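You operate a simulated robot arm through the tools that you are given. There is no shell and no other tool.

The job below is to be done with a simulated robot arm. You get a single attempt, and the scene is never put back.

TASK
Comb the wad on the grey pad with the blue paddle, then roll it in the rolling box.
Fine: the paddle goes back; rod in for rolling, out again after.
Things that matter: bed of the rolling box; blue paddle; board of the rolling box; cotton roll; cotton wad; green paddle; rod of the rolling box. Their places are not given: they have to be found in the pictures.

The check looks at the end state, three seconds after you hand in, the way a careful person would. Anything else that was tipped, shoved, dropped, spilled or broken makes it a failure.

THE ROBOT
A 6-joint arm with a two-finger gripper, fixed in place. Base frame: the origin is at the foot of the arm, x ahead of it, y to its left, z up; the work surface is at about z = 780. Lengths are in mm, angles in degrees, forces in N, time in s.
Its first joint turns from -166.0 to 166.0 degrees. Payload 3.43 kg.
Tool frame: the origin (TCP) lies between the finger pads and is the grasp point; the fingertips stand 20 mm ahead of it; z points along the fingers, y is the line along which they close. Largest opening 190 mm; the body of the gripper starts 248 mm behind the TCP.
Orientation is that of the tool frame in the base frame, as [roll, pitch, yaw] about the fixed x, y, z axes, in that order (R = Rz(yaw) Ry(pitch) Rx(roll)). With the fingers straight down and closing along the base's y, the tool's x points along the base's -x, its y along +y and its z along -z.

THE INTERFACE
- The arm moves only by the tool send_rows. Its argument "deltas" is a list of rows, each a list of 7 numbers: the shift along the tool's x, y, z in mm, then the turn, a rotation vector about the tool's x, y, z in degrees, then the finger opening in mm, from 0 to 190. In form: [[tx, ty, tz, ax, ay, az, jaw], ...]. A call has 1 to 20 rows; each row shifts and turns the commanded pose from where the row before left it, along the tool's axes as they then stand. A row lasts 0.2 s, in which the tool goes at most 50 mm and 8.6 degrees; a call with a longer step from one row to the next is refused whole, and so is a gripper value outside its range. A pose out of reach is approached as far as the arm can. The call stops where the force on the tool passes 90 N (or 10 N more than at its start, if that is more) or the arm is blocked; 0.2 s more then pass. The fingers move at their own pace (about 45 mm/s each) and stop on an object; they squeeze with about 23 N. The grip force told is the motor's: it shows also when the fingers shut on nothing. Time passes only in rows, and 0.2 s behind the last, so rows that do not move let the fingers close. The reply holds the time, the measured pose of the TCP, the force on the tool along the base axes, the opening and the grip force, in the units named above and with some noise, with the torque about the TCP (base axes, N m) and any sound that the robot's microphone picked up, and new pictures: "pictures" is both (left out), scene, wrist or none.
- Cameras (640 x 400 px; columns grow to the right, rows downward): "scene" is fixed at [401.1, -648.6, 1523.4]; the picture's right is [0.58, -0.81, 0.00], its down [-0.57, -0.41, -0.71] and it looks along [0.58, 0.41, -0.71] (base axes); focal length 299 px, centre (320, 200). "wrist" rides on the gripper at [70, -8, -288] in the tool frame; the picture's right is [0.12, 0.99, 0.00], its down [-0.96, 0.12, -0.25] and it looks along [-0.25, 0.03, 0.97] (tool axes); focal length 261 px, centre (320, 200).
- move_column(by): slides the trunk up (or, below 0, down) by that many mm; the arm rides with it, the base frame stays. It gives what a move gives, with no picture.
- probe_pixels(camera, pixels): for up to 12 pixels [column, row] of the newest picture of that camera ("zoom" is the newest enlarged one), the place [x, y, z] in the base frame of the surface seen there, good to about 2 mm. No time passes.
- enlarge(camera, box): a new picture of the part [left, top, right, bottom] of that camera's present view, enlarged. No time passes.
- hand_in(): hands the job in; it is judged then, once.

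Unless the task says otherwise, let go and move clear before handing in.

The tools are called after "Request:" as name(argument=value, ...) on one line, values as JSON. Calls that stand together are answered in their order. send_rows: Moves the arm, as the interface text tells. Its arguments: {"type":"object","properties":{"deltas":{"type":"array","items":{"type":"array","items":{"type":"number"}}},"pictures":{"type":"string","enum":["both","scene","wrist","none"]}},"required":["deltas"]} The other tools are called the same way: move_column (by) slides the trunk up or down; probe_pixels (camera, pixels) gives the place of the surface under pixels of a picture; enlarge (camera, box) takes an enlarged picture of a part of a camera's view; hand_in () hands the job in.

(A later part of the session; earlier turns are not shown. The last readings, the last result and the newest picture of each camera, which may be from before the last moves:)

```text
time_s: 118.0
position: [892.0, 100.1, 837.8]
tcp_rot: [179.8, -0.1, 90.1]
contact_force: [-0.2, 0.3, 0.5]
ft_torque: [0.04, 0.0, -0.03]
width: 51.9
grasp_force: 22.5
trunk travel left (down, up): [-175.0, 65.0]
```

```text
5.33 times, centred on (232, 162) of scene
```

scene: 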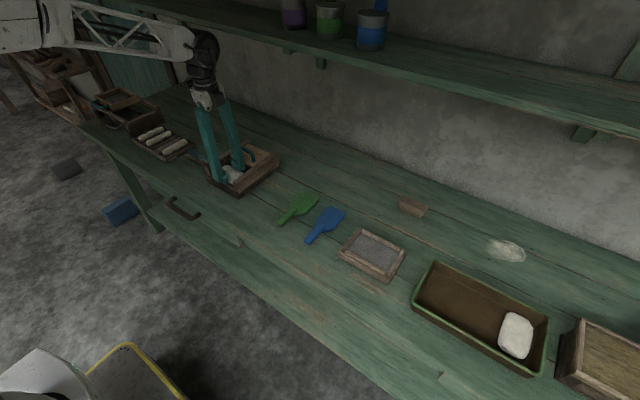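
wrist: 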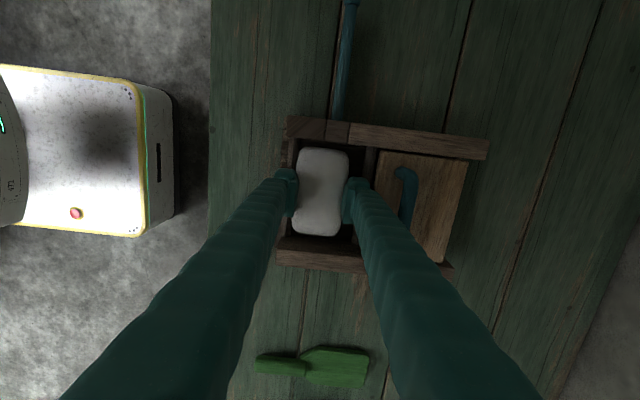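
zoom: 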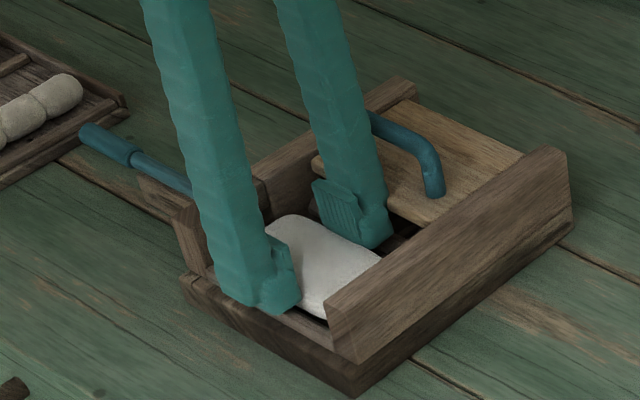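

The wad is about 3 mm above the bed. Opening just enough to release (60 mm) so as not to push the board.

Request:
send_rows(deltas=[[0, 0, 1, 0, 0, 0, 42], [0, 0, 0, 0, 0, 0, 54], [0, 0, 0, 0, 0, 0, 57], [0, 0, 0, 0, 0, 0, 60], [0, 0, 0, 0, 0, 0, 60]], pictures="none")

Request:
send_rows(deltas=[[0, 0, -4, 0, 0, 0, 60], [0, 0, -8, 0, 0, 0, 60], [0, 0, -12, 0, 0, 0, 60], [0, 0, -20, 0, 0, 0, 60], [0, 0, -40, 0, 0, 0, 60], [0, 0, 0, 0, 0, 0, 60]])

Request:
enlarge(camera="scene", box=[180, 125, 284, 200])

Request:
enlarge(camera="wrist", box=[250, 100, 450, 260])

```text
time_s: 119.2
position: [891.1, 100.0, 836.7]
tcp_rot: [-180.0, 0.0, 90.2]
contact_force: [-6.2, 0.2, -0.1]
ft_torque: [0.03, 0.07, -0.15]
width: 56.3
grasp_force: 0.0
trunk travel left (down, up): [-175.0, 65.0]
```

```text
time_s: 120.6
position: [894.0, 100.8, 923.0]
tcp_rot: [179.9, 0.1, 90.2]
contact_force: [0.3, 0.2, -0.3]
ft_torque: [-0.02, -0.01, 0.0]
width: 59.9
grasp_force: 0.0
trunk travel left (down, up): [-175.0, 65.0]
```

scene: 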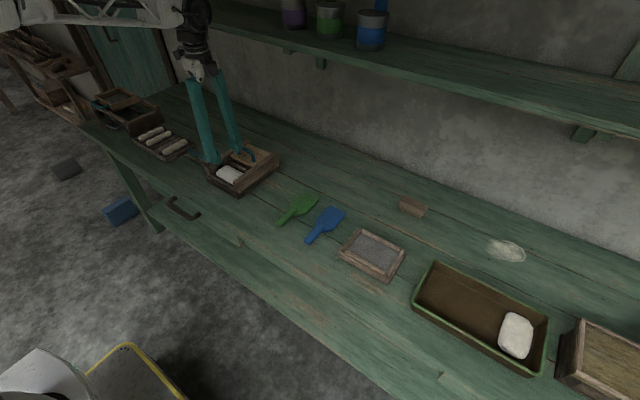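
wrist: 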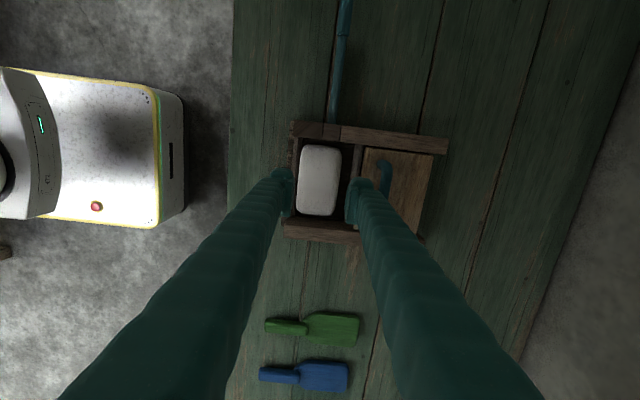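

```text
5.33 times, centred on (232, 162) of scene
```

zoom: 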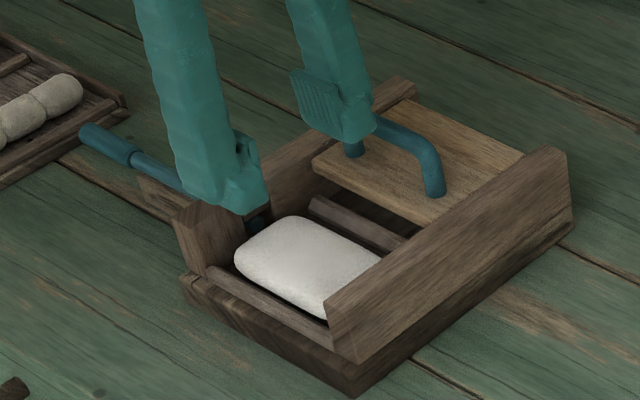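

```text
2.50 times, centred on (350, 180) of wrist
```

zoom: 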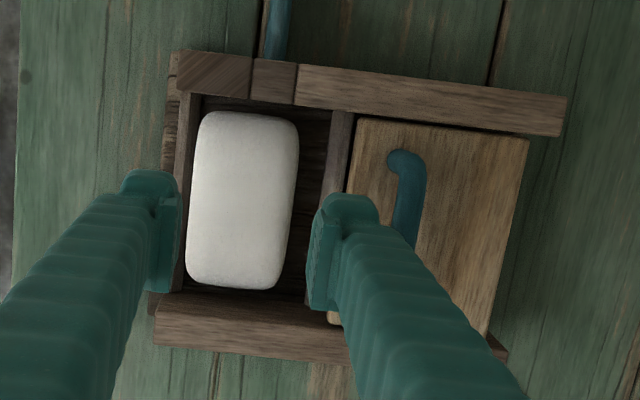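

The wad rests in the bed. Measuring its position relative to the rod line at x=899.

Request:
probe_pixels(camera="zoom", pixels=[[195, 200], [293, 200], [245, 115], [240, 285], [245, 200], [183, 200], [188, 200], [335, 150], [360, 160], [278, 30], [268, 80], [310, 200]])

Request:
probe_pixels(camera="scene", pixels=[[222, 167], [229, 169], [238, 172], [230, 176], [223, 161], [195, 150], [205, 158], [240, 185]])

```text
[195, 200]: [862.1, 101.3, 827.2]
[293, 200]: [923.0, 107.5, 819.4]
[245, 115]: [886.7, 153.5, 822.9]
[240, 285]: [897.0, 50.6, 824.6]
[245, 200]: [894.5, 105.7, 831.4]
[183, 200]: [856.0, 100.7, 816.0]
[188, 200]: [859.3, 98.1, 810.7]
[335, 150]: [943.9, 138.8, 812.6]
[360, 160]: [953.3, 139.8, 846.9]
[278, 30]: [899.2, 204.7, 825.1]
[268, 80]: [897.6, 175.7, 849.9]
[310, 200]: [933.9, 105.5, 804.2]
```

```text
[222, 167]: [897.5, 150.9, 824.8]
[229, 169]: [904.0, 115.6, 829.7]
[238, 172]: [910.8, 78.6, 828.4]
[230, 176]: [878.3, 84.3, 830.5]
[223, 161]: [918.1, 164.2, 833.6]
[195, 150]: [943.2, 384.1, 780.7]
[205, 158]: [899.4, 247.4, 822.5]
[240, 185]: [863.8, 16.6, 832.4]
```

The wad is centred at (891.5,103) and the rod line passes through it. Next I'll move above the rod's handle (y≈335) for a look.

Request:
send_rows(deltas=[[40, 1, -20, 0, 0, 0, 60], [47, 1, 0, 0, 0, 0, 60], [47, 1, 0, 0, 0, 0, 60], [47, 1, 0, 0, 0, 0, 60], [47, 1, 0, 0, 0, 0, 60], [6, 0, 0, 0, 0, 0, 60], [0, 0, 0, 0, 0, 0, 60]])

Request:
enlarge(camera="wrist", box=[240, 100, 440, 260])

Request:
enlarge(camera="scene", box=[130, 110, 250, 195])

```text
time_s: 122.2
position: [896.8, 337.2, 940.5]
tcp_rot: [179.9, 0.0, 90.0]
contact_force: [-0.6, -0.2, 1.0]
ft_torque: [0.01, -0.02, 0.0]
width: 59.8
grasp_force: 0.1
trunk travel left (down, up): [-175.0, 65.0]
```

scene: 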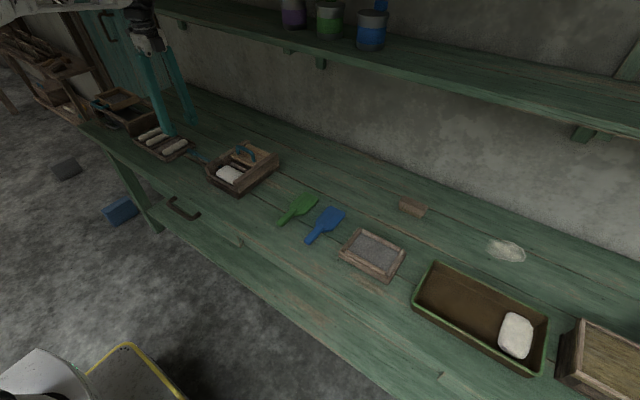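
wrist: 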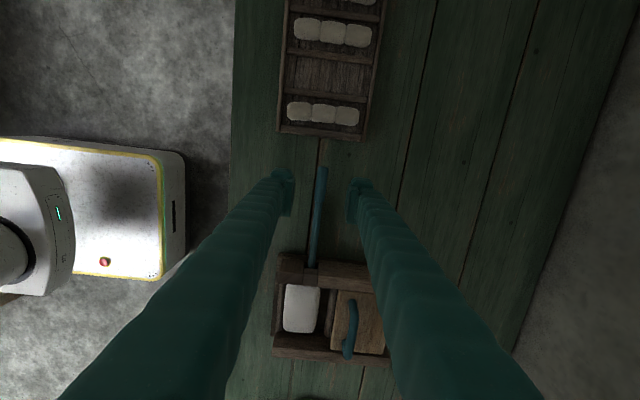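

```text
2.50 times, centred on (340, 180) of wrist
```

zoom: 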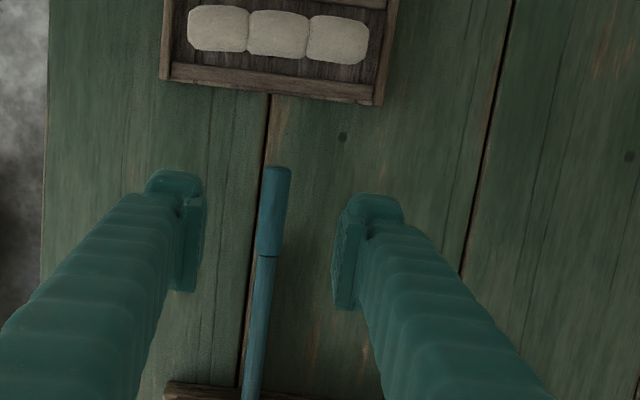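

```text
4.71 times, centred on (190, 152) of scene
```

zoom: 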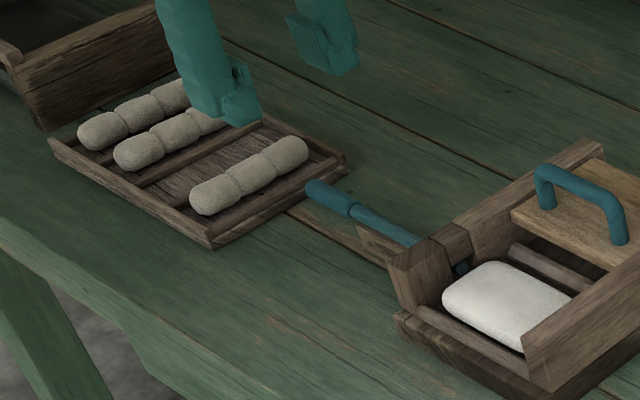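

Request:
probe_pixels(camera="wrist", pixels=[[322, 169], [321, 175], [320, 185], [318, 195], [317, 201], [316, 206], [315, 230], [313, 255], [317, 185], [324, 185], [300, 136], [360, 138]])

```text
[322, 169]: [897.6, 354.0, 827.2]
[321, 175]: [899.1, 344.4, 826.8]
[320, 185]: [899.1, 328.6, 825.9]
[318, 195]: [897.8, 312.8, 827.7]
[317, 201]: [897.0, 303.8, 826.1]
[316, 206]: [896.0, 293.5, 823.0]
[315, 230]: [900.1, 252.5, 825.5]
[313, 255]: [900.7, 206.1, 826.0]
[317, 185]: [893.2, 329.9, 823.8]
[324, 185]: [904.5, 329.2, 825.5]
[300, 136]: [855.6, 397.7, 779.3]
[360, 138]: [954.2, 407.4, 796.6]
```

The rod handle is Ø≈14 at x=899, y 300–355, axis z≈820. Descending to straddle it, then gripping.

Request:
send_rows(deltas=[[-5, 2, 40, 0, 0, 0, 60], [0, 0, 40, 0, 0, 0, 60], [0, 0, 25, 0, 0, 0, 60], [0, 0, 10, 0, 0, 0, 60], [0, 0, 4, 0, 0, 0, 60], [0, 0, 0, 0, 0, 0, 60], [0, 0, 0, 0, 0, 0, 40], [0, 0, 0, 0, 0, 0, 20], [0, 0, 0, 0, 0, 0, 8], [0, 0, 0, 0, 0, 0, 5], [0, 0, 0, 0, 0, 0, 5]])

Request:
enlarge(camera="scene", box=[130, 110, 250, 195])

```text
time_s: 124.6
position: [900.1, 329.7, 820.6]
tcp_rot: [180.0, 0.0, 90.1]
contact_force: [7.5, 0.5, -1.4]
ft_torque: [0.04, -0.15, -0.01]
width: 14.8
grasp_force: 45.4
trunk travel left (down, up): [-175.0, 65.0]
```

scene: 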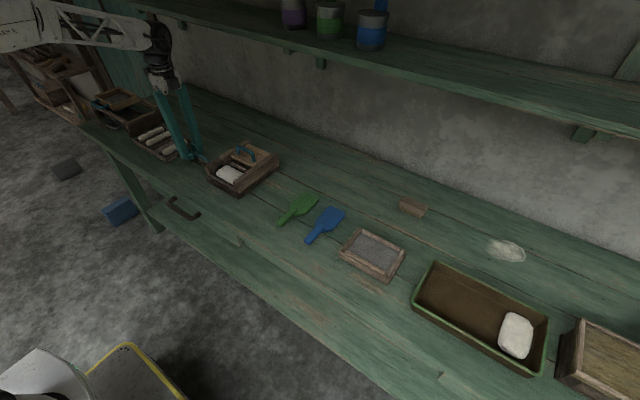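
wrist: 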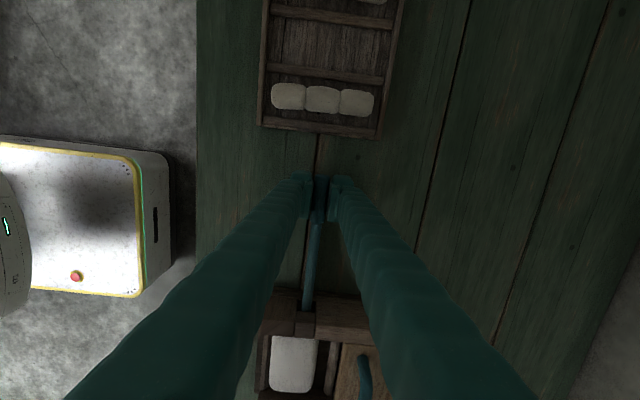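

```text
4.71 times, centred on (190, 152) of scene
```

zoom: 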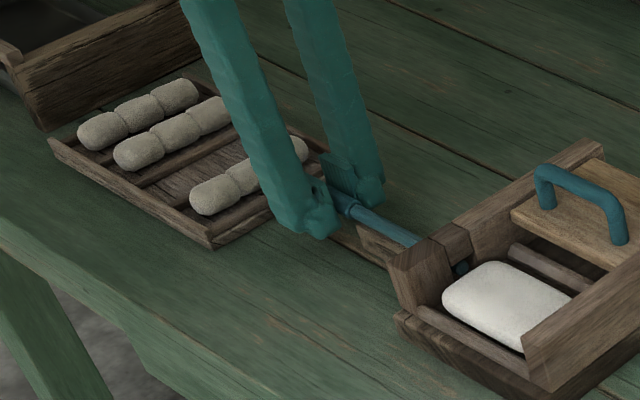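

The rod is gripped at 14.8 mm. Easing the 7 N sideways load slightly, then pushing it in along -y in small steps.

Request:
send_rows(deltas=[[0, -0.8, 0, 0, 0, 0, 5], [-4, 0, 0, 0, 0, 0, 5], [-5, 0, 0, 0, 0, 0, 5], [-5, 0, 0, 0, 0, 0, 5]])

Request:
enlarge(camera="scene", box=[180, 125, 284, 200])

```text
time_s: 125.6
position: [900.4, 315.9, 821.0]
tcp_rot: [179.8, 0.0, 90.0]
contact_force: [21.2, -0.5, -9.5]
ft_torque: [0.04, -0.32, -0.03]
width: 14.3
grasp_force: 45.1
trunk travel left (down, up): [-175.0, 65.0]
```

scene: 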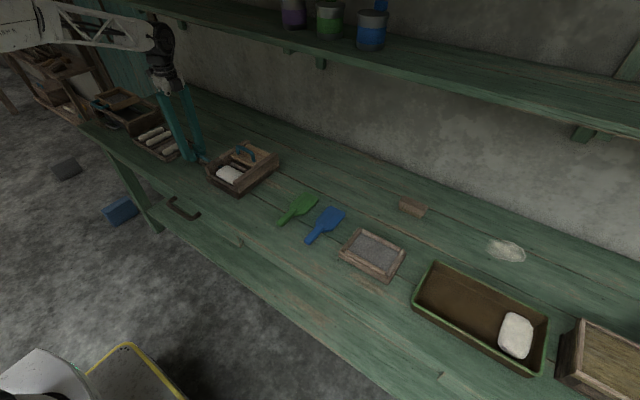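
wrist: 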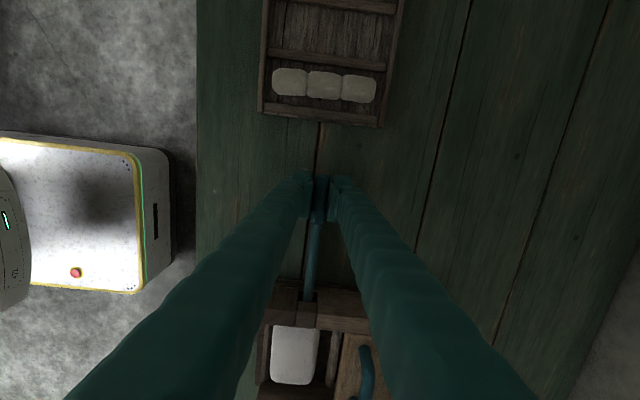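

```text
5.33 times, centred on (232, 162) of scene
```

zoom: 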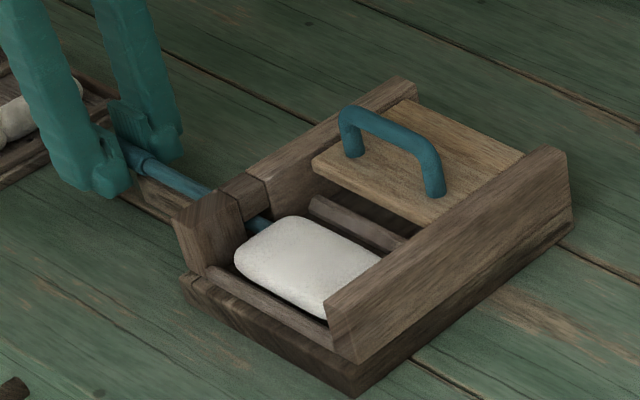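

The rod has moved in 14 mm freely. The +21 N side load is from my offset, so I'll correct by +1.2 mm x and -0.5 mm z, then continue.

Request:
send_rows(deltas=[[0, 1.2, 0.5, 0, 0, 0, 5], [-5, 0, 0, 0, 0, 0, 5], [-5, 0, 0, 0, 0, 0, 5], [-5, 0, 0, 0, 0, 0, 5], [0, 0, 0, 0, 0, 0, 5]])

Request:
enlarge(camera="scene", box=[180, 125, 284, 200])

```text
time_s: 126.8
position: [898.9, 300.0, 820.7]
tcp_rot: [179.9, 0.0, 90.1]
contact_force: [20.2, -0.5, -1.2]
ft_torque: [-0.01, -0.31, 0.0]
width: 14.4
grasp_force: 45.1
trunk travel left (down, up): [-175.0, 65.0]
```

scene: 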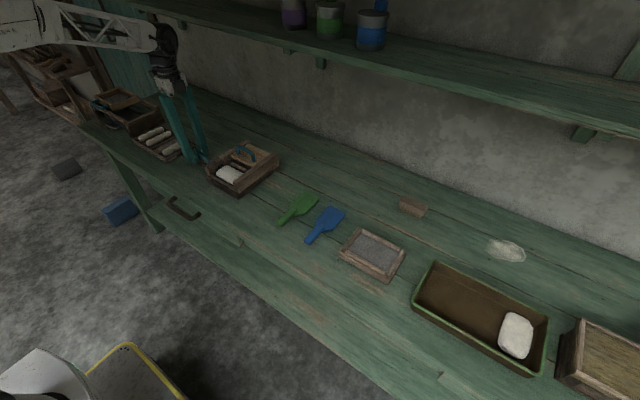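
wrist: 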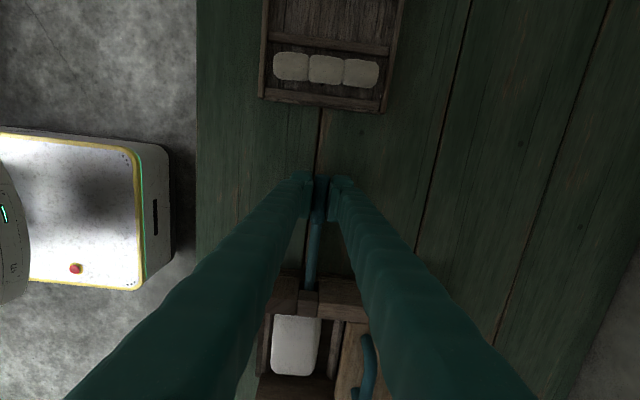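

```text
5.33 times, centred on (232, 162) of scene
```

zoom: 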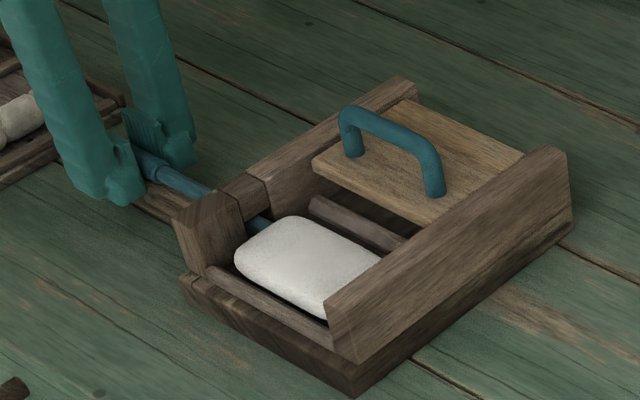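

The rod passes through the wad without moving it. Continuing to push in.

Request:
send_rows(deltas=[[-5, 1, 0, 0, 0, 0, 5], [-6, 0, 0, 0, 0, 0, 5], [-6, 0, 0, 0, 0, 0, 5], [-6, 0, 0, 0, 0, 0, 5], [-6, 0, 0, 0, 0, 0, 5]], pictures="none")

Request:
send_rows(deltas=[[-6, 0, 0, 0, 0, 0, 5], [-6, 0, 0, 0, 0, 0, 5], [-6, 0, 0, 0, 0, 0, 5], [-6, 0, 0, 0, 0, 0, 5]])

Request:
enlarge(camera="scene", box=[180, 125, 284, 200])

```text
time_s: 128.0
position: [899.8, 271.8, 821.6]
tcp_rot: [179.8, 0.0, 90.1]
contact_force: [17.7, -0.4, -2.0]
ft_torque: [-0.02, -0.3, 0.01]
width: 14.6
grasp_force: 45.1
trunk travel left (down, up): [-175.0, 65.0]
```

```text
time_s: 129.0
position: [900.1, 248.0, 820.6]
tcp_rot: [-179.9, -0.1, 90.2]
contact_force: [6.2, 0.9, -10.6]
ft_torque: [0.06, -0.22, -0.02]
width: 14.3
grasp_force: 45.1
trunk travel left (down, up): [-175.0, 65.0]
```

scene: 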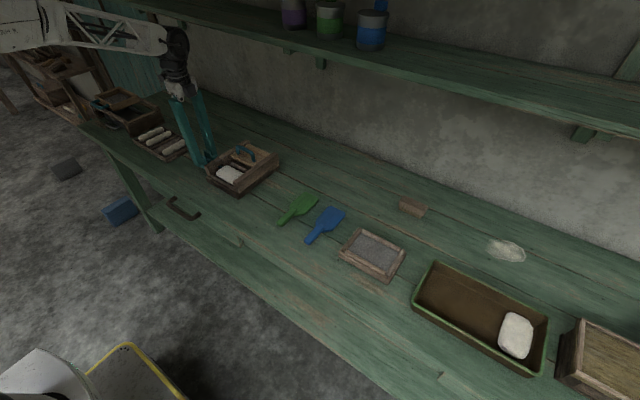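
wrist: 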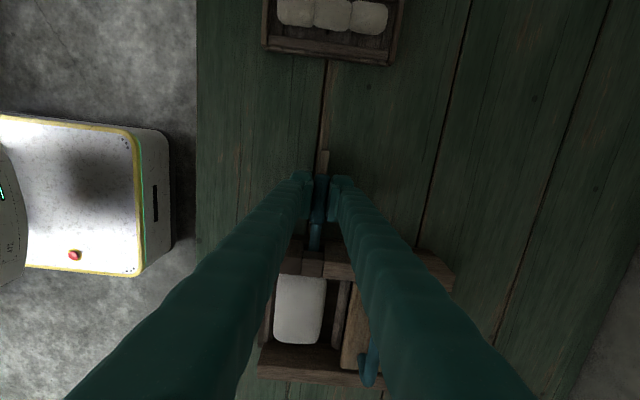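

```text
5.33 times, centred on (232, 162) of scene
```

zoom: 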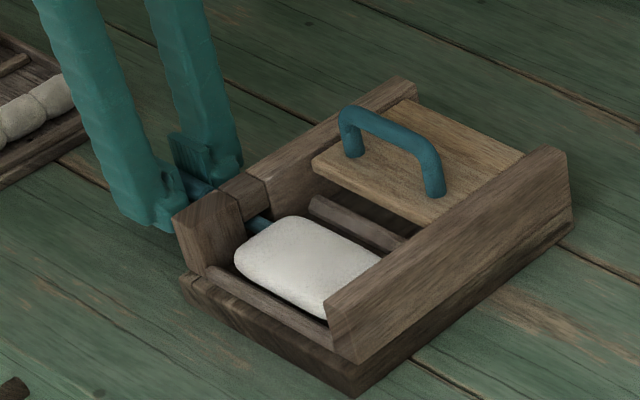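

About 35 mm remain until the handle shoulder meets the wall. Continuing carefully, watching Fy.

Request:
send_rows(deltas=[[-6, 0, 0.5, 0, 0, 0, 5], [-6, 0, 0, 0, 0, 0, 5], [-6, 0, 0, 0, 0, 0, 5], [-4, 0, 0, 0, 0, 0, 5]], pictures="none")

Request:
send_rows(deltas=[[-4, 0, 0, 0, 0, 0, 5], [-3, 0, 0, 0, 0, 0, 5], [0, 0, 0, 0, 0, 0, 5]])

Request:
enlarge(camera="scene", box=[180, 125, 284, 200])

Request:
enlarge(camera="wrist", box=[250, 150, 450, 310])

```text
time_s: 130.0
position: [900.0, 226.8, 819.9]
tcp_rot: [-179.9, 0.0, 90.1]
contact_force: [-6.0, 0.5, -16.5]
ft_torque: [0.12, -0.21, 0.03]
width: 14.5
grasp_force: 44.5
trunk travel left (down, up): [-175.0, 65.0]
```

```text
time_s: 130.8
position: [900.1, 219.4, 821.2]
tcp_rot: [180.0, 0.0, 90.0]
contact_force: [-5.0, -0.4, -16.5]
ft_torque: [-0.03, -0.21, -0.03]
width: 14.2
grasp_force: 44.8
trunk travel left (down, up): [-175.0, 65.0]
```

scene: 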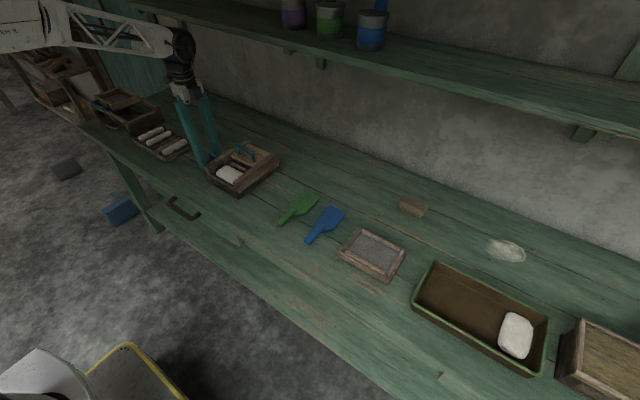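
wrist: 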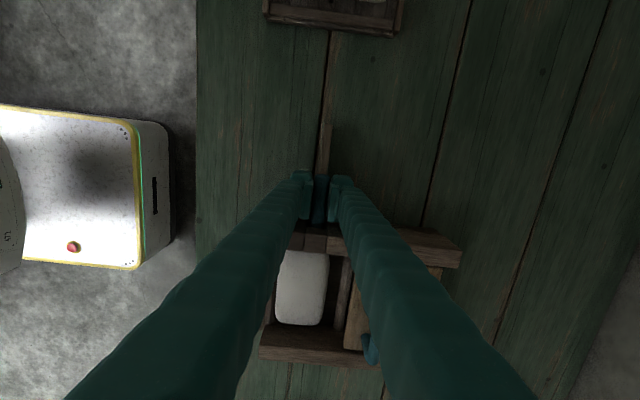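

```text
5.33 times, centred on (232, 162) of scene
```

zoom: 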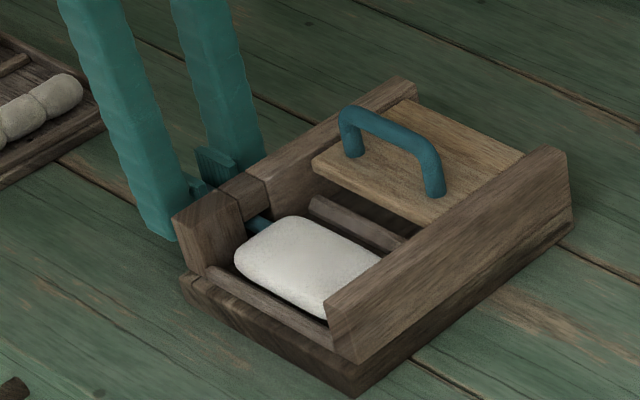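

```text
2.50 times, centred on (350, 230) of wrist
```

zoom: 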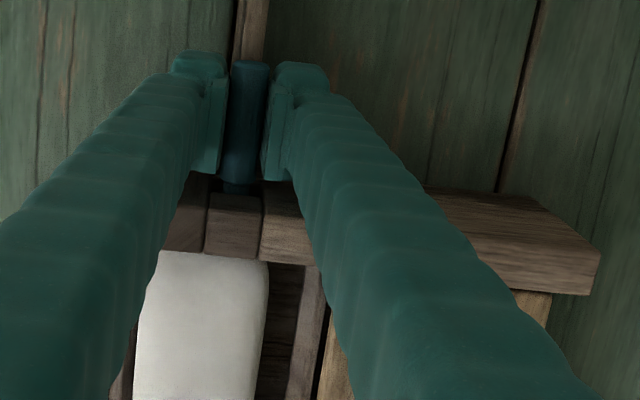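

The shoulder is about 7 mm from the wall. A few more millimetres until it stops, easing z down 0.8 mm to shed the vertical load.

Request:
send_rows(deltas=[[0, 0, 0.8, 0, 0, 0, 5], [-3, 0, 0, 0, 0, 0, 5], [0, 0, 0, 0, 0, 0, 5]], pictures="none")

Request:
send_rows(deltas=[[-2, 0, 0, 0, 0, 0, 5], [0, 0, 0, 0, 0, 0, 5]], pictures="none")

Request:
send_rows(deltas=[[-2, 0, 0, 0, 0, 0, 5], [0, 0, 0, 0, 0, 0, 5]], pictures="wrist")

Request:
enlarge(camera="wrist", box=[250, 150, 450, 310])

```text
time_s: 131.6
position: [900.6, 216.9, 820.2]
tcp_rot: [180.0, -0.1, 90.1]
contact_force: [-4.2, 13.0, -12.5]
ft_torque: [0.22, -0.23, 0.08]
width: 13.9
grasp_force: 45.3
trunk travel left (down, up): [-175.0, 65.0]
```

```text
time_s: 132.2
position: [900.2, 215.7, 820.5]
tcp_rot: [179.9, -0.1, 90.1]
contact_force: [-3.2, 36.1, -13.2]
ft_torque: [0.24, -0.21, 0.04]
width: 14.4
grasp_force: 44.9
trunk travel left (down, up): [-175.0, 65.0]
```

```text
time_s: 132.8
position: [900.2, 212.5, 819.1]
tcp_rot: [179.8, 0.0, 90.0]
contact_force: [2.3, 39.9, -20.1]
ft_torque: [0.31, -0.21, 0.04]
width: 13.3
grasp_force: 45.2
trunk travel left (down, up): [-175.0, 65.0]
```

wrist: 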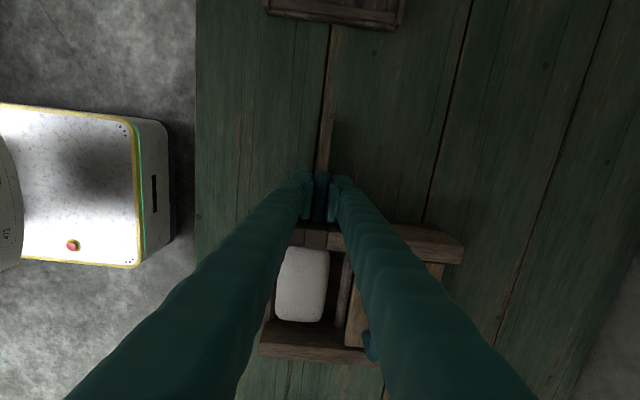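

```text
2.50 times, centred on (350, 230) of wrist
```

zoom: 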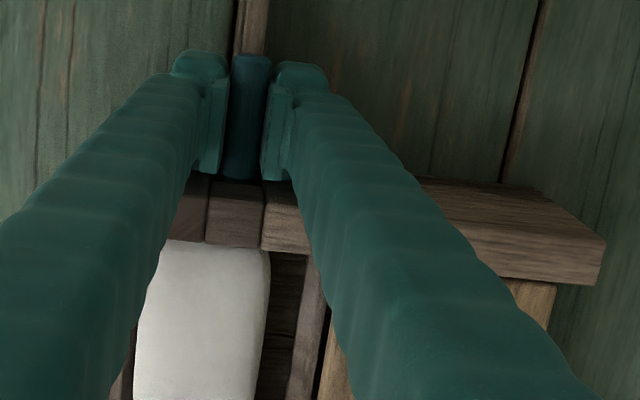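

The rod has bottomed out (Fy 40 N). Releasing it and lifting clear.

Request:
send_rows(deltas=[[0, 0, 0, 0, 0, 0, 20], [0, 0, 0, 0, 0, 0, 40], [0, 0, 0, 0, 0, 0, 50], [0, 0, -10, 0, 0, 0, 50], [0, 0, -30, 0, 0, 0, 50], [0, 0, -45, 0, 0, 0, 50], [0, 0, -45, 0, 0, 0, 50], [0, 0, 0, 0, 0, 0, 50]])

Request:
enlarge(camera="scene", box=[180, 125, 284, 200])

Request:
enlarge(camera="wrist", box=[250, 150, 450, 310])

```text
time_s: 134.6
position: [898.2, 210.4, 951.7]
tcp_rot: [180.0, 0.0, 90.1]
contact_force: [0.3, 1.0, 0.9]
ft_torque: [0.02, -0.02, 0.0]
width: 50.1
grasp_force: 0.0
trunk travel left (down, up): [-175.0, 65.0]
```

scene: 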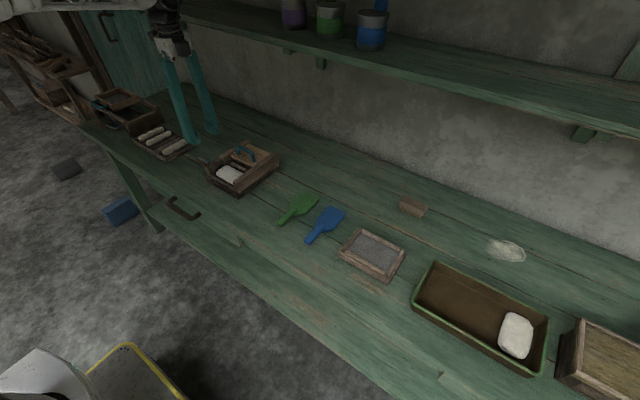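
wrist: 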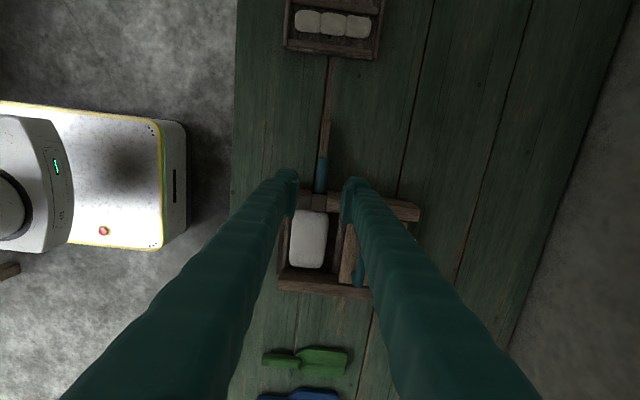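

```text
5.33 times, centred on (232, 162) of scene
```

zoom: 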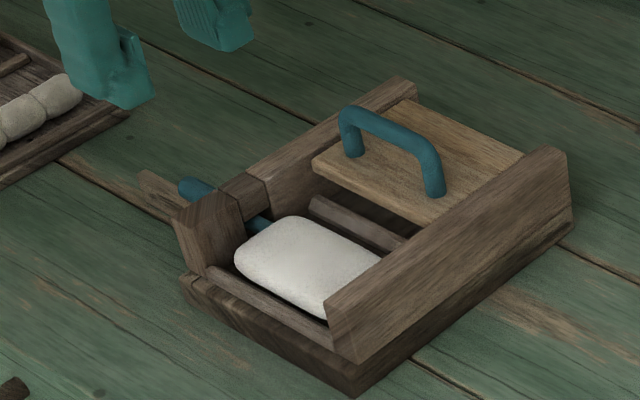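

```text
2.50 times, centred on (350, 230) of wrist
```

zoom: 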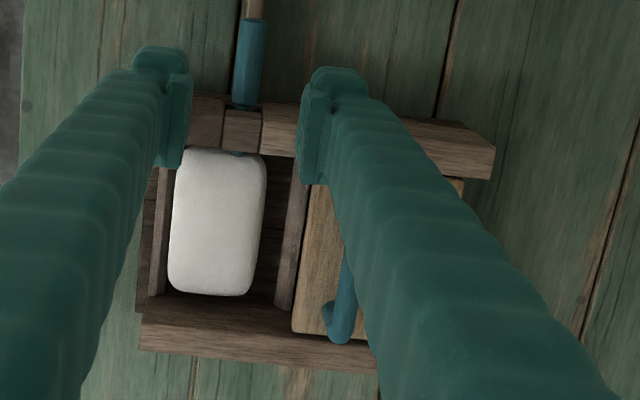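

The rod is through the wad. Now the board: moving above its handle bar (x≈970, y≈103).

Request:
send_rows(deltas=[[-36, 24, 0, 0, 0, 0, 60], [-36, 24, 0, 0, 0, 0, 60], [-35, 24, 0, 0, 0, 0, 60], [0, 0, 0, 0, 0, 0, 60], [0, 0, 0, 0, 0, 0, 60]])

Request:
enlarge(camera="wrist", box=[240, 100, 440, 260])

```text
time_s: 135.8
position: [971.2, 102.8, 950.6]
tcp_rot: [179.8, 0.0, 90.0]
contact_force: [-0.1, -0.8, -0.6]
ft_torque: [-0.01, -0.02, -0.01]
width: 59.7
grasp_force: 0.1
trunk travel left (down, up): [-175.0, 65.0]
```

scene: 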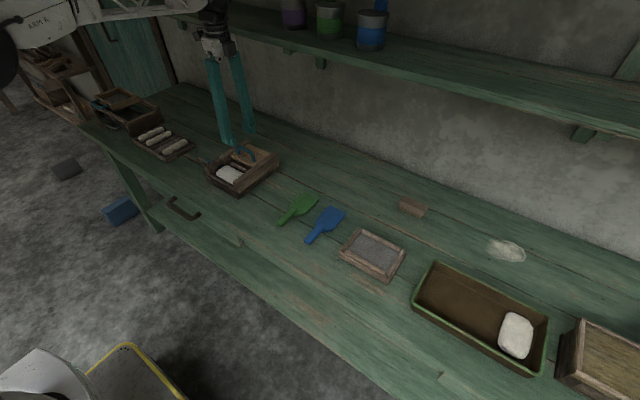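
wrist: 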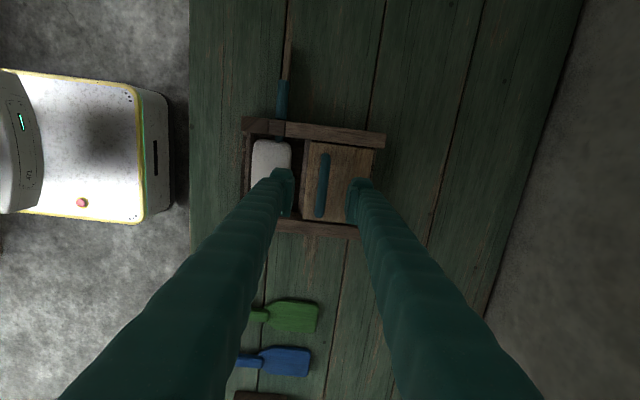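

```text
2.50 times, centred on (340, 180) of wrist
```

zoom: 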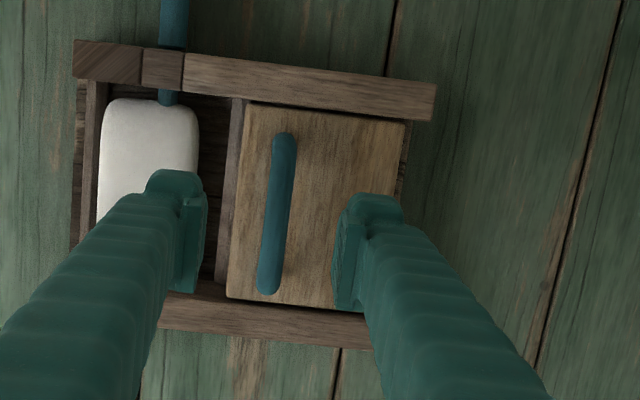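

Request:
probe_pixels(camera="zoom", pixels=[[278, 210], [283, 140], [270, 285], [270, 210], [288, 210], [320, 200], [232, 200], [400, 125], [385, 110], [240, 110], [165, 100], [150, 130]])

```text
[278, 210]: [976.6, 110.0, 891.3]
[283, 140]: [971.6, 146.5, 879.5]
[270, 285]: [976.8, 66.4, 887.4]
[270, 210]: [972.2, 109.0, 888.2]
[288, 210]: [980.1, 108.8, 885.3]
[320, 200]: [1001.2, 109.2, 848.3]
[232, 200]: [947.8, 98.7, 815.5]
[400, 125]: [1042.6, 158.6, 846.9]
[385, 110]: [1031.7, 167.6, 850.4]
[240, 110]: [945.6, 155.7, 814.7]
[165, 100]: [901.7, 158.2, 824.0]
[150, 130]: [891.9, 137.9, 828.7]
```

The handle bar is at x≈976, z top 890. Descending to straddle it.

Request:
send_rows(deltas=[[3, 5, 30, 0, 0, 0, 50], [0, 0, 25, 0, 0, 0, 50], [0, 0, 10, 0, 0, 0, 50], [0, 0, 4, 0, 0, 0, 50], [0, 0, 0, 0, 0, 0, 50]])

Request:
enlarge(camera="scene", box=[180, 115, 300, 200])

```text
time_s: 137.0
position: [977.2, 106.5, 883.5]
tcp_rot: [179.9, 0.0, 90.1]
contact_force: [0.2, 0.1, -0.2]
ft_torque: [0.01, 0.02, 0.03]
width: 50.2
grasp_force: 0.0
trunk travel left (down, up): [-175.0, 65.0]
```

scene: 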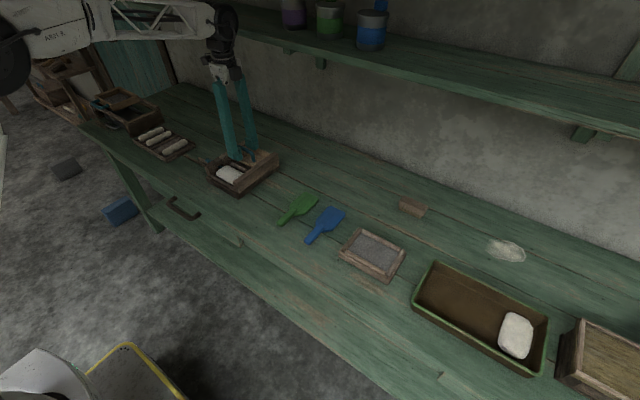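
wrist: 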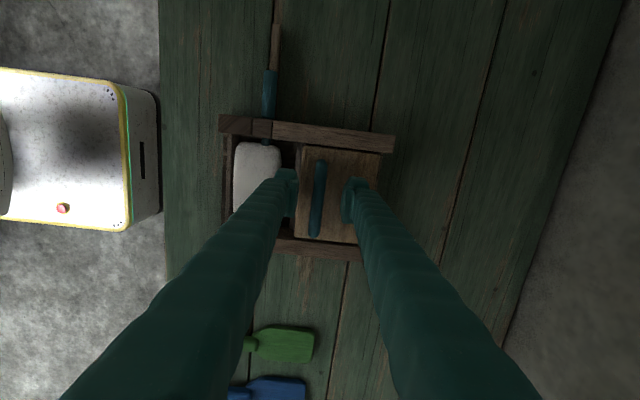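

```text
4.71 times, centred on (240, 158) of scene
```

zoom: 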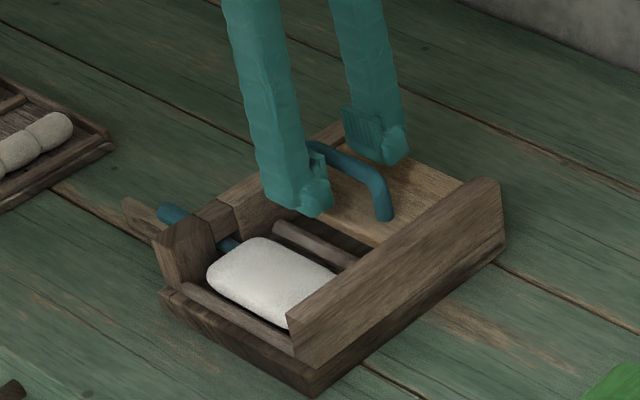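

Request:
send_rows(deltas=[[0, 0, 3, 0, 0, 0, 50], [0, 0, 0, 0, 0, 0, 30], [0, 0, 0, 0, 0, 0, 15], [0, 0, 0, 0, 0, 0, 5], [0, 0, 0, 0, 0, 0, 5], [0, 0, 0, 0, 0, 0, 5]])

```text
time_s: 138.4
position: [975.9, 106.8, 877.6]
tcp_rot: [180.0, -0.1, 90.0]
contact_force: [-12.2, -1.0, -3.4]
ft_torque: [0.0, -0.04, -0.02]
width: 11.7
grasp_force: 5.8
trunk travel left (down, up): [-175.0, 65.0]
```

scene: 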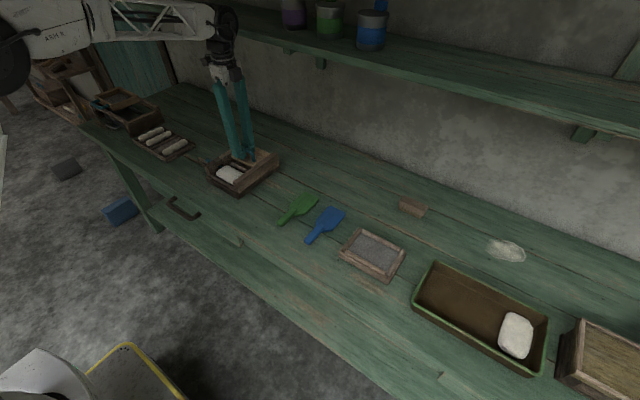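
wrist: 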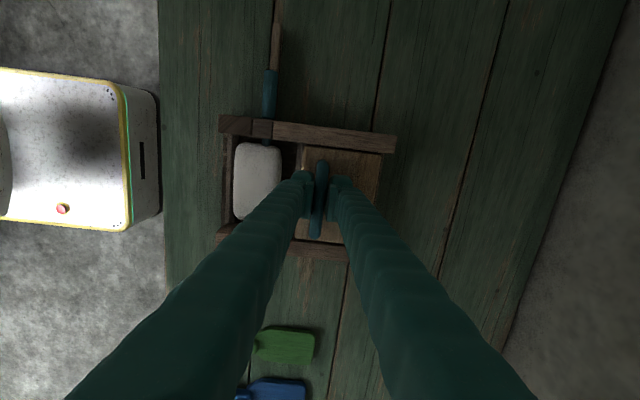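

The handle is gripped at 11.7 mm. Sliding the board towards the robot over the wad in small steps.

Request:
send_rows(deltas=[[0, -5, 0, 0, 0, 0, 4], [0, -6, 0, 0, 0, 0, 4], [0, -6, 0, 0, 0, 0, 4], [0, 0, 0, 0, 0, 0, 4]], pictures="none")

Request:
send_rows(deltas=[[0, -6, 0, 0, 0, 0, 4], [0, -6, 0, 0, 0, 0, 4], [0, -6, 0, 0, 0, 0, 4], [0, 0, 0, 0, 0, 0, 4]])

Request:
enlarge(camera="scene", box=[180, 115, 300, 200])

```text
time_s: 139.4
position: [960.5, 106.6, 878.4]
tcp_rot: [179.9, 0.1, 89.9]
contact_force: [1.5, -4.6, 6.0]
ft_torque: [-0.02, -0.01, -0.03]
width: 9.3
grasp_force: 42.8
trunk travel left (down, up): [-175.0, 65.0]
```

```text
time_s: 140.4
position: [940.8, 106.1, 878.3]
tcp_rot: [179.9, -0.2, 90.0]
contact_force: [-0.2, -7.0, 13.6]
ft_torque: [0.0, 0.02, -0.02]
width: 9.2
grasp_force: 42.4
trunk travel left (down, up): [-175.0, 65.0]
```

scene: 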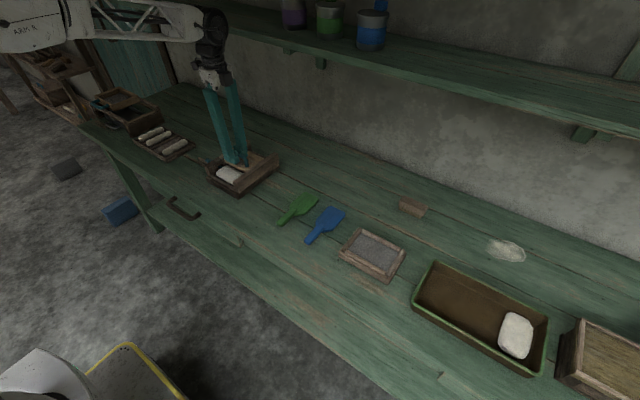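
wrist: 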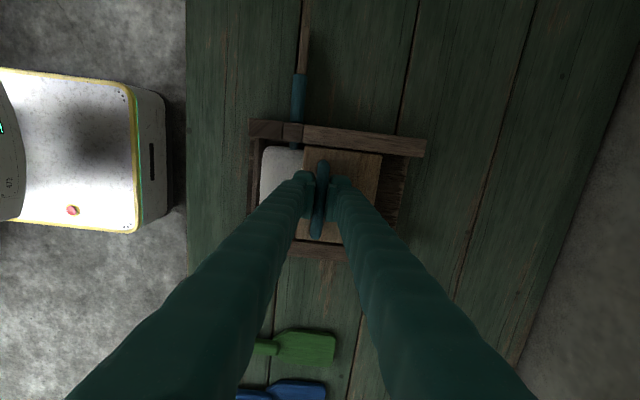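

```text
4.71 times, centred on (240, 158) of scene
```

zoom: 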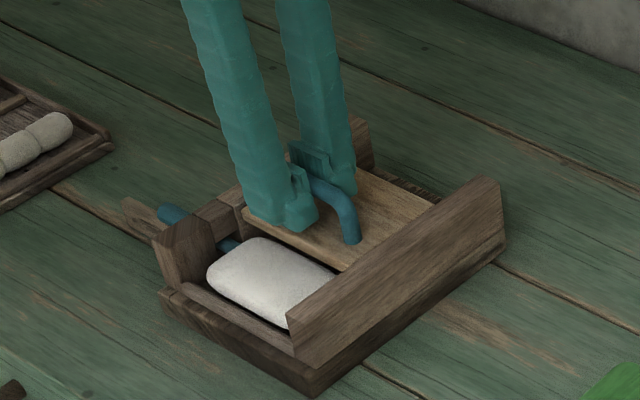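

The board slides smoothly. Continuing across the wad.

Request:
send_rows(deltas=[[0, -6, 0, 0, 0, 0, 4], [0, -6, 0, 0, 0, 0, 4], [0, -6, 0, 0, 0, 0, 4], [0, -6, 0, 0, 0, 0, 4]], pictures="none")

Request:
send_rows(deltas=[[0, -6, 0, 0, 0, 0, 4], [0, -6, 0, 0, 0, 0, 4], [0, -6, 0, 0, 0, 0, 4], [0, 0, 0, 0, 0, 0, 4]])

Request:
enlarge(camera="scene", box=[180, 115, 300, 200])

```text
time_s: 141.4
position: [918.7, 107.1, 878.1]
tcp_rot: [179.9, -0.1, 89.9]
contact_force: [0.8, -7.4, 12.8]
ft_torque: [0.02, 0.07, -0.02]
width: 8.9
grasp_force: 42.8
trunk travel left (down, up): [-175.0, 65.0]
```

```text
time_s: 142.4
position: [900.5, 106.8, 878.4]
tcp_rot: [179.9, 0.0, 90.0]
contact_force: [-0.6, -11.6, 11.1]
ft_torque: [-0.07, 0.04, -0.03]
width: 9.0
grasp_force: 42.7
trunk travel left (down, up): [-175.0, 65.0]
```

scene: 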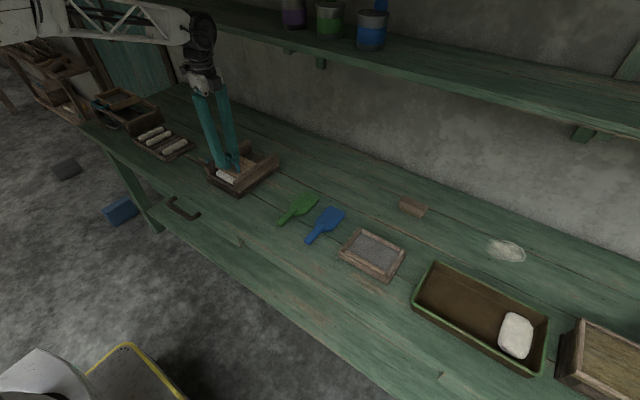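
wrist: 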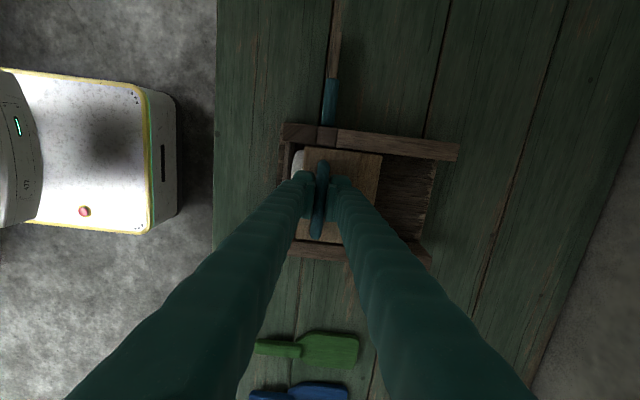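

```text
4.71 times, centred on (240, 158) of scene
```

zoom: 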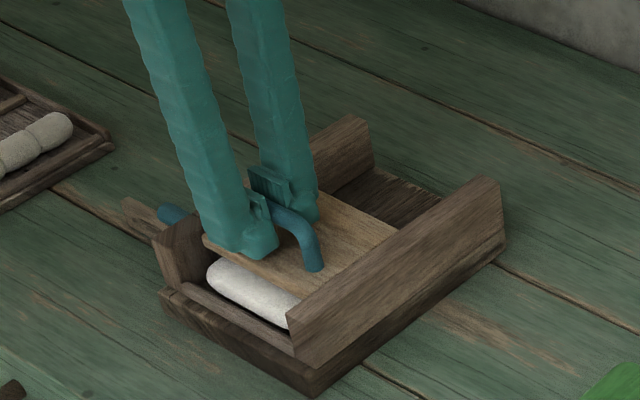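

Nearly across. Continuing until it stops at the near end.

Request:
send_rows(deltas=[[0, -5, 0, 0, 0, 0, 4], [0, -5, 0, 0, 0, 0, 4], [0, -4, 0, 0, 0, 0, 4], [0, 0, 0, 0, 0, 0, 4]], pictures="none")

Request:
send_rows(deltas=[[0, -4, 0, 0, 0, 0, 4], [0, -3, 0, 0, 0, 0, 4], [0, 0, 0, 0, 0, 0, 4]])

Request:
enlarge(camera="scene", box=[180, 115, 300, 200])

```text
time_s: 143.4
position: [885.6, 108.0, 878.5]
tcp_rot: [179.9, -0.1, 90.0]
contact_force: [-0.2, -10.7, 1.2]
ft_torque: [0.12, 0.0, -0.06]
width: 8.8
grasp_force: 43.0
trunk travel left (down, up): [-175.0, 65.0]
```

```text
time_s: 144.2
position: [880.4, 105.7, 877.3]
tcp_rot: [179.8, -0.1, 90.0]
contact_force: [10.3, -8.8, 4.3]
ft_torque: [-0.03, 0.04, -0.04]
width: 9.2
grasp_force: 42.9
trunk travel left (down, up): [-175.0, 65.0]
```

scene: 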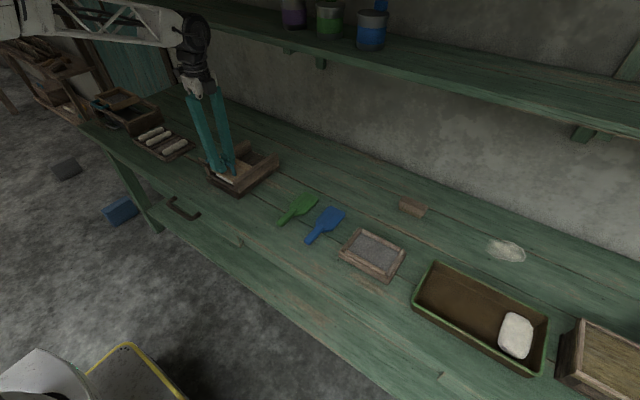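
wrist: 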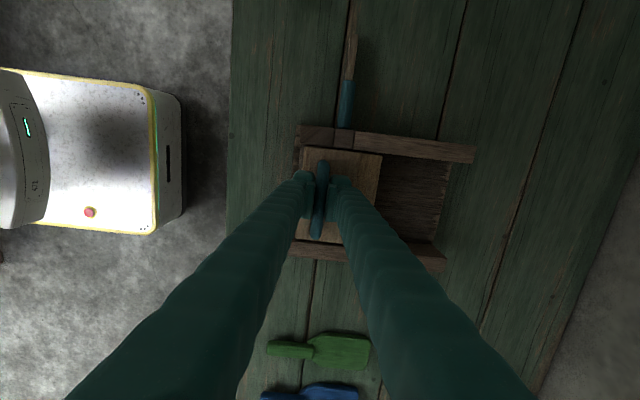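

```text
4.71 times, centred on (240, 158) of scene
```

zoom: 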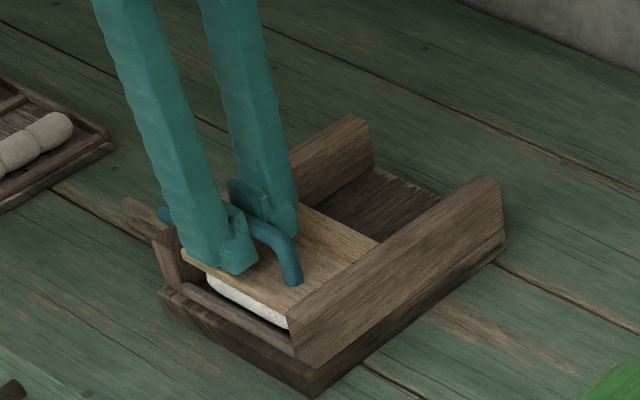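

The board has reached its near end stop (Fx +10 N). Sliding it back to see what's underneath.

Request:
send_rows(deltas=[[0, 6, 0, 0, 0, 0, 4], [0, 8, 0, 0, 0, 0, 4], [0, 8, 0, 0, 0, 0, 4], [0, 8, 0, 0, 0, 0, 4], [0, 8, 0, 0, 0, 0, 4], [0, 8, 0, 0, 0, 0, 4], [0, 8, 0, 0, 0, 0, 4], [0, 8, 0, 0, 0, 0, 4], [0, 8, 0, 0, 0, 0, 4], [0, 8, 0, 0, 0, 0, 4], [0, 8, 0, 0, 0, 0, 4], [0, 5, 0, 0, 0, 0, 4], [0, 0, 0, 0, 0, 0, 4]])

Request:
enlarge(camera="scene", box=[180, 115, 300, 200])

```text
time_s: 147.0
position: [968.5, 107.5, 878.7]
tcp_rot: [179.9, -0.1, 90.1]
contact_force: [0.5, -3.5, 9.8]
ft_torque: [0.05, 0.01, -0.13]
width: 9.0
grasp_force: 43.3
trunk travel left (down, up): [-175.0, 65.0]
```

scene: 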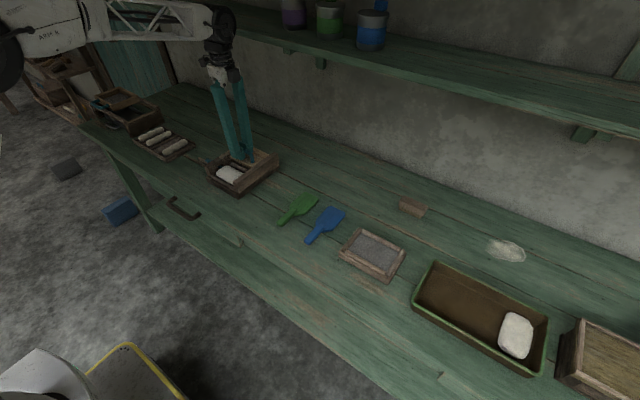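
wrist: 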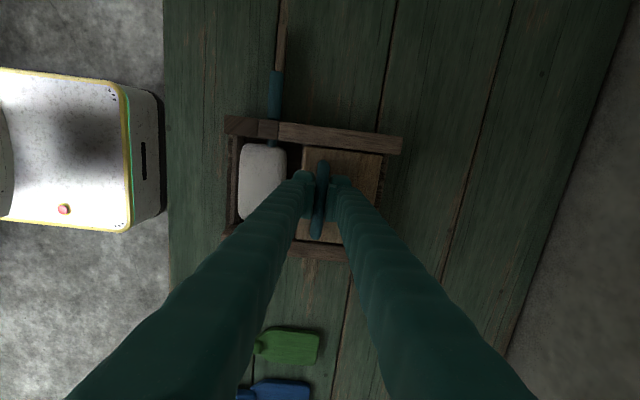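

```text
4.71 times, centred on (240, 158) of scene
```

zoom: 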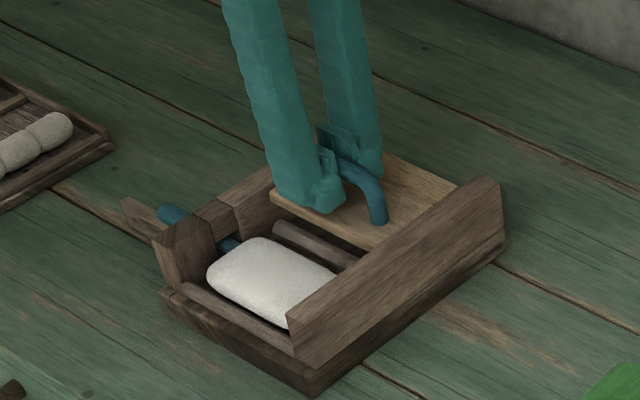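

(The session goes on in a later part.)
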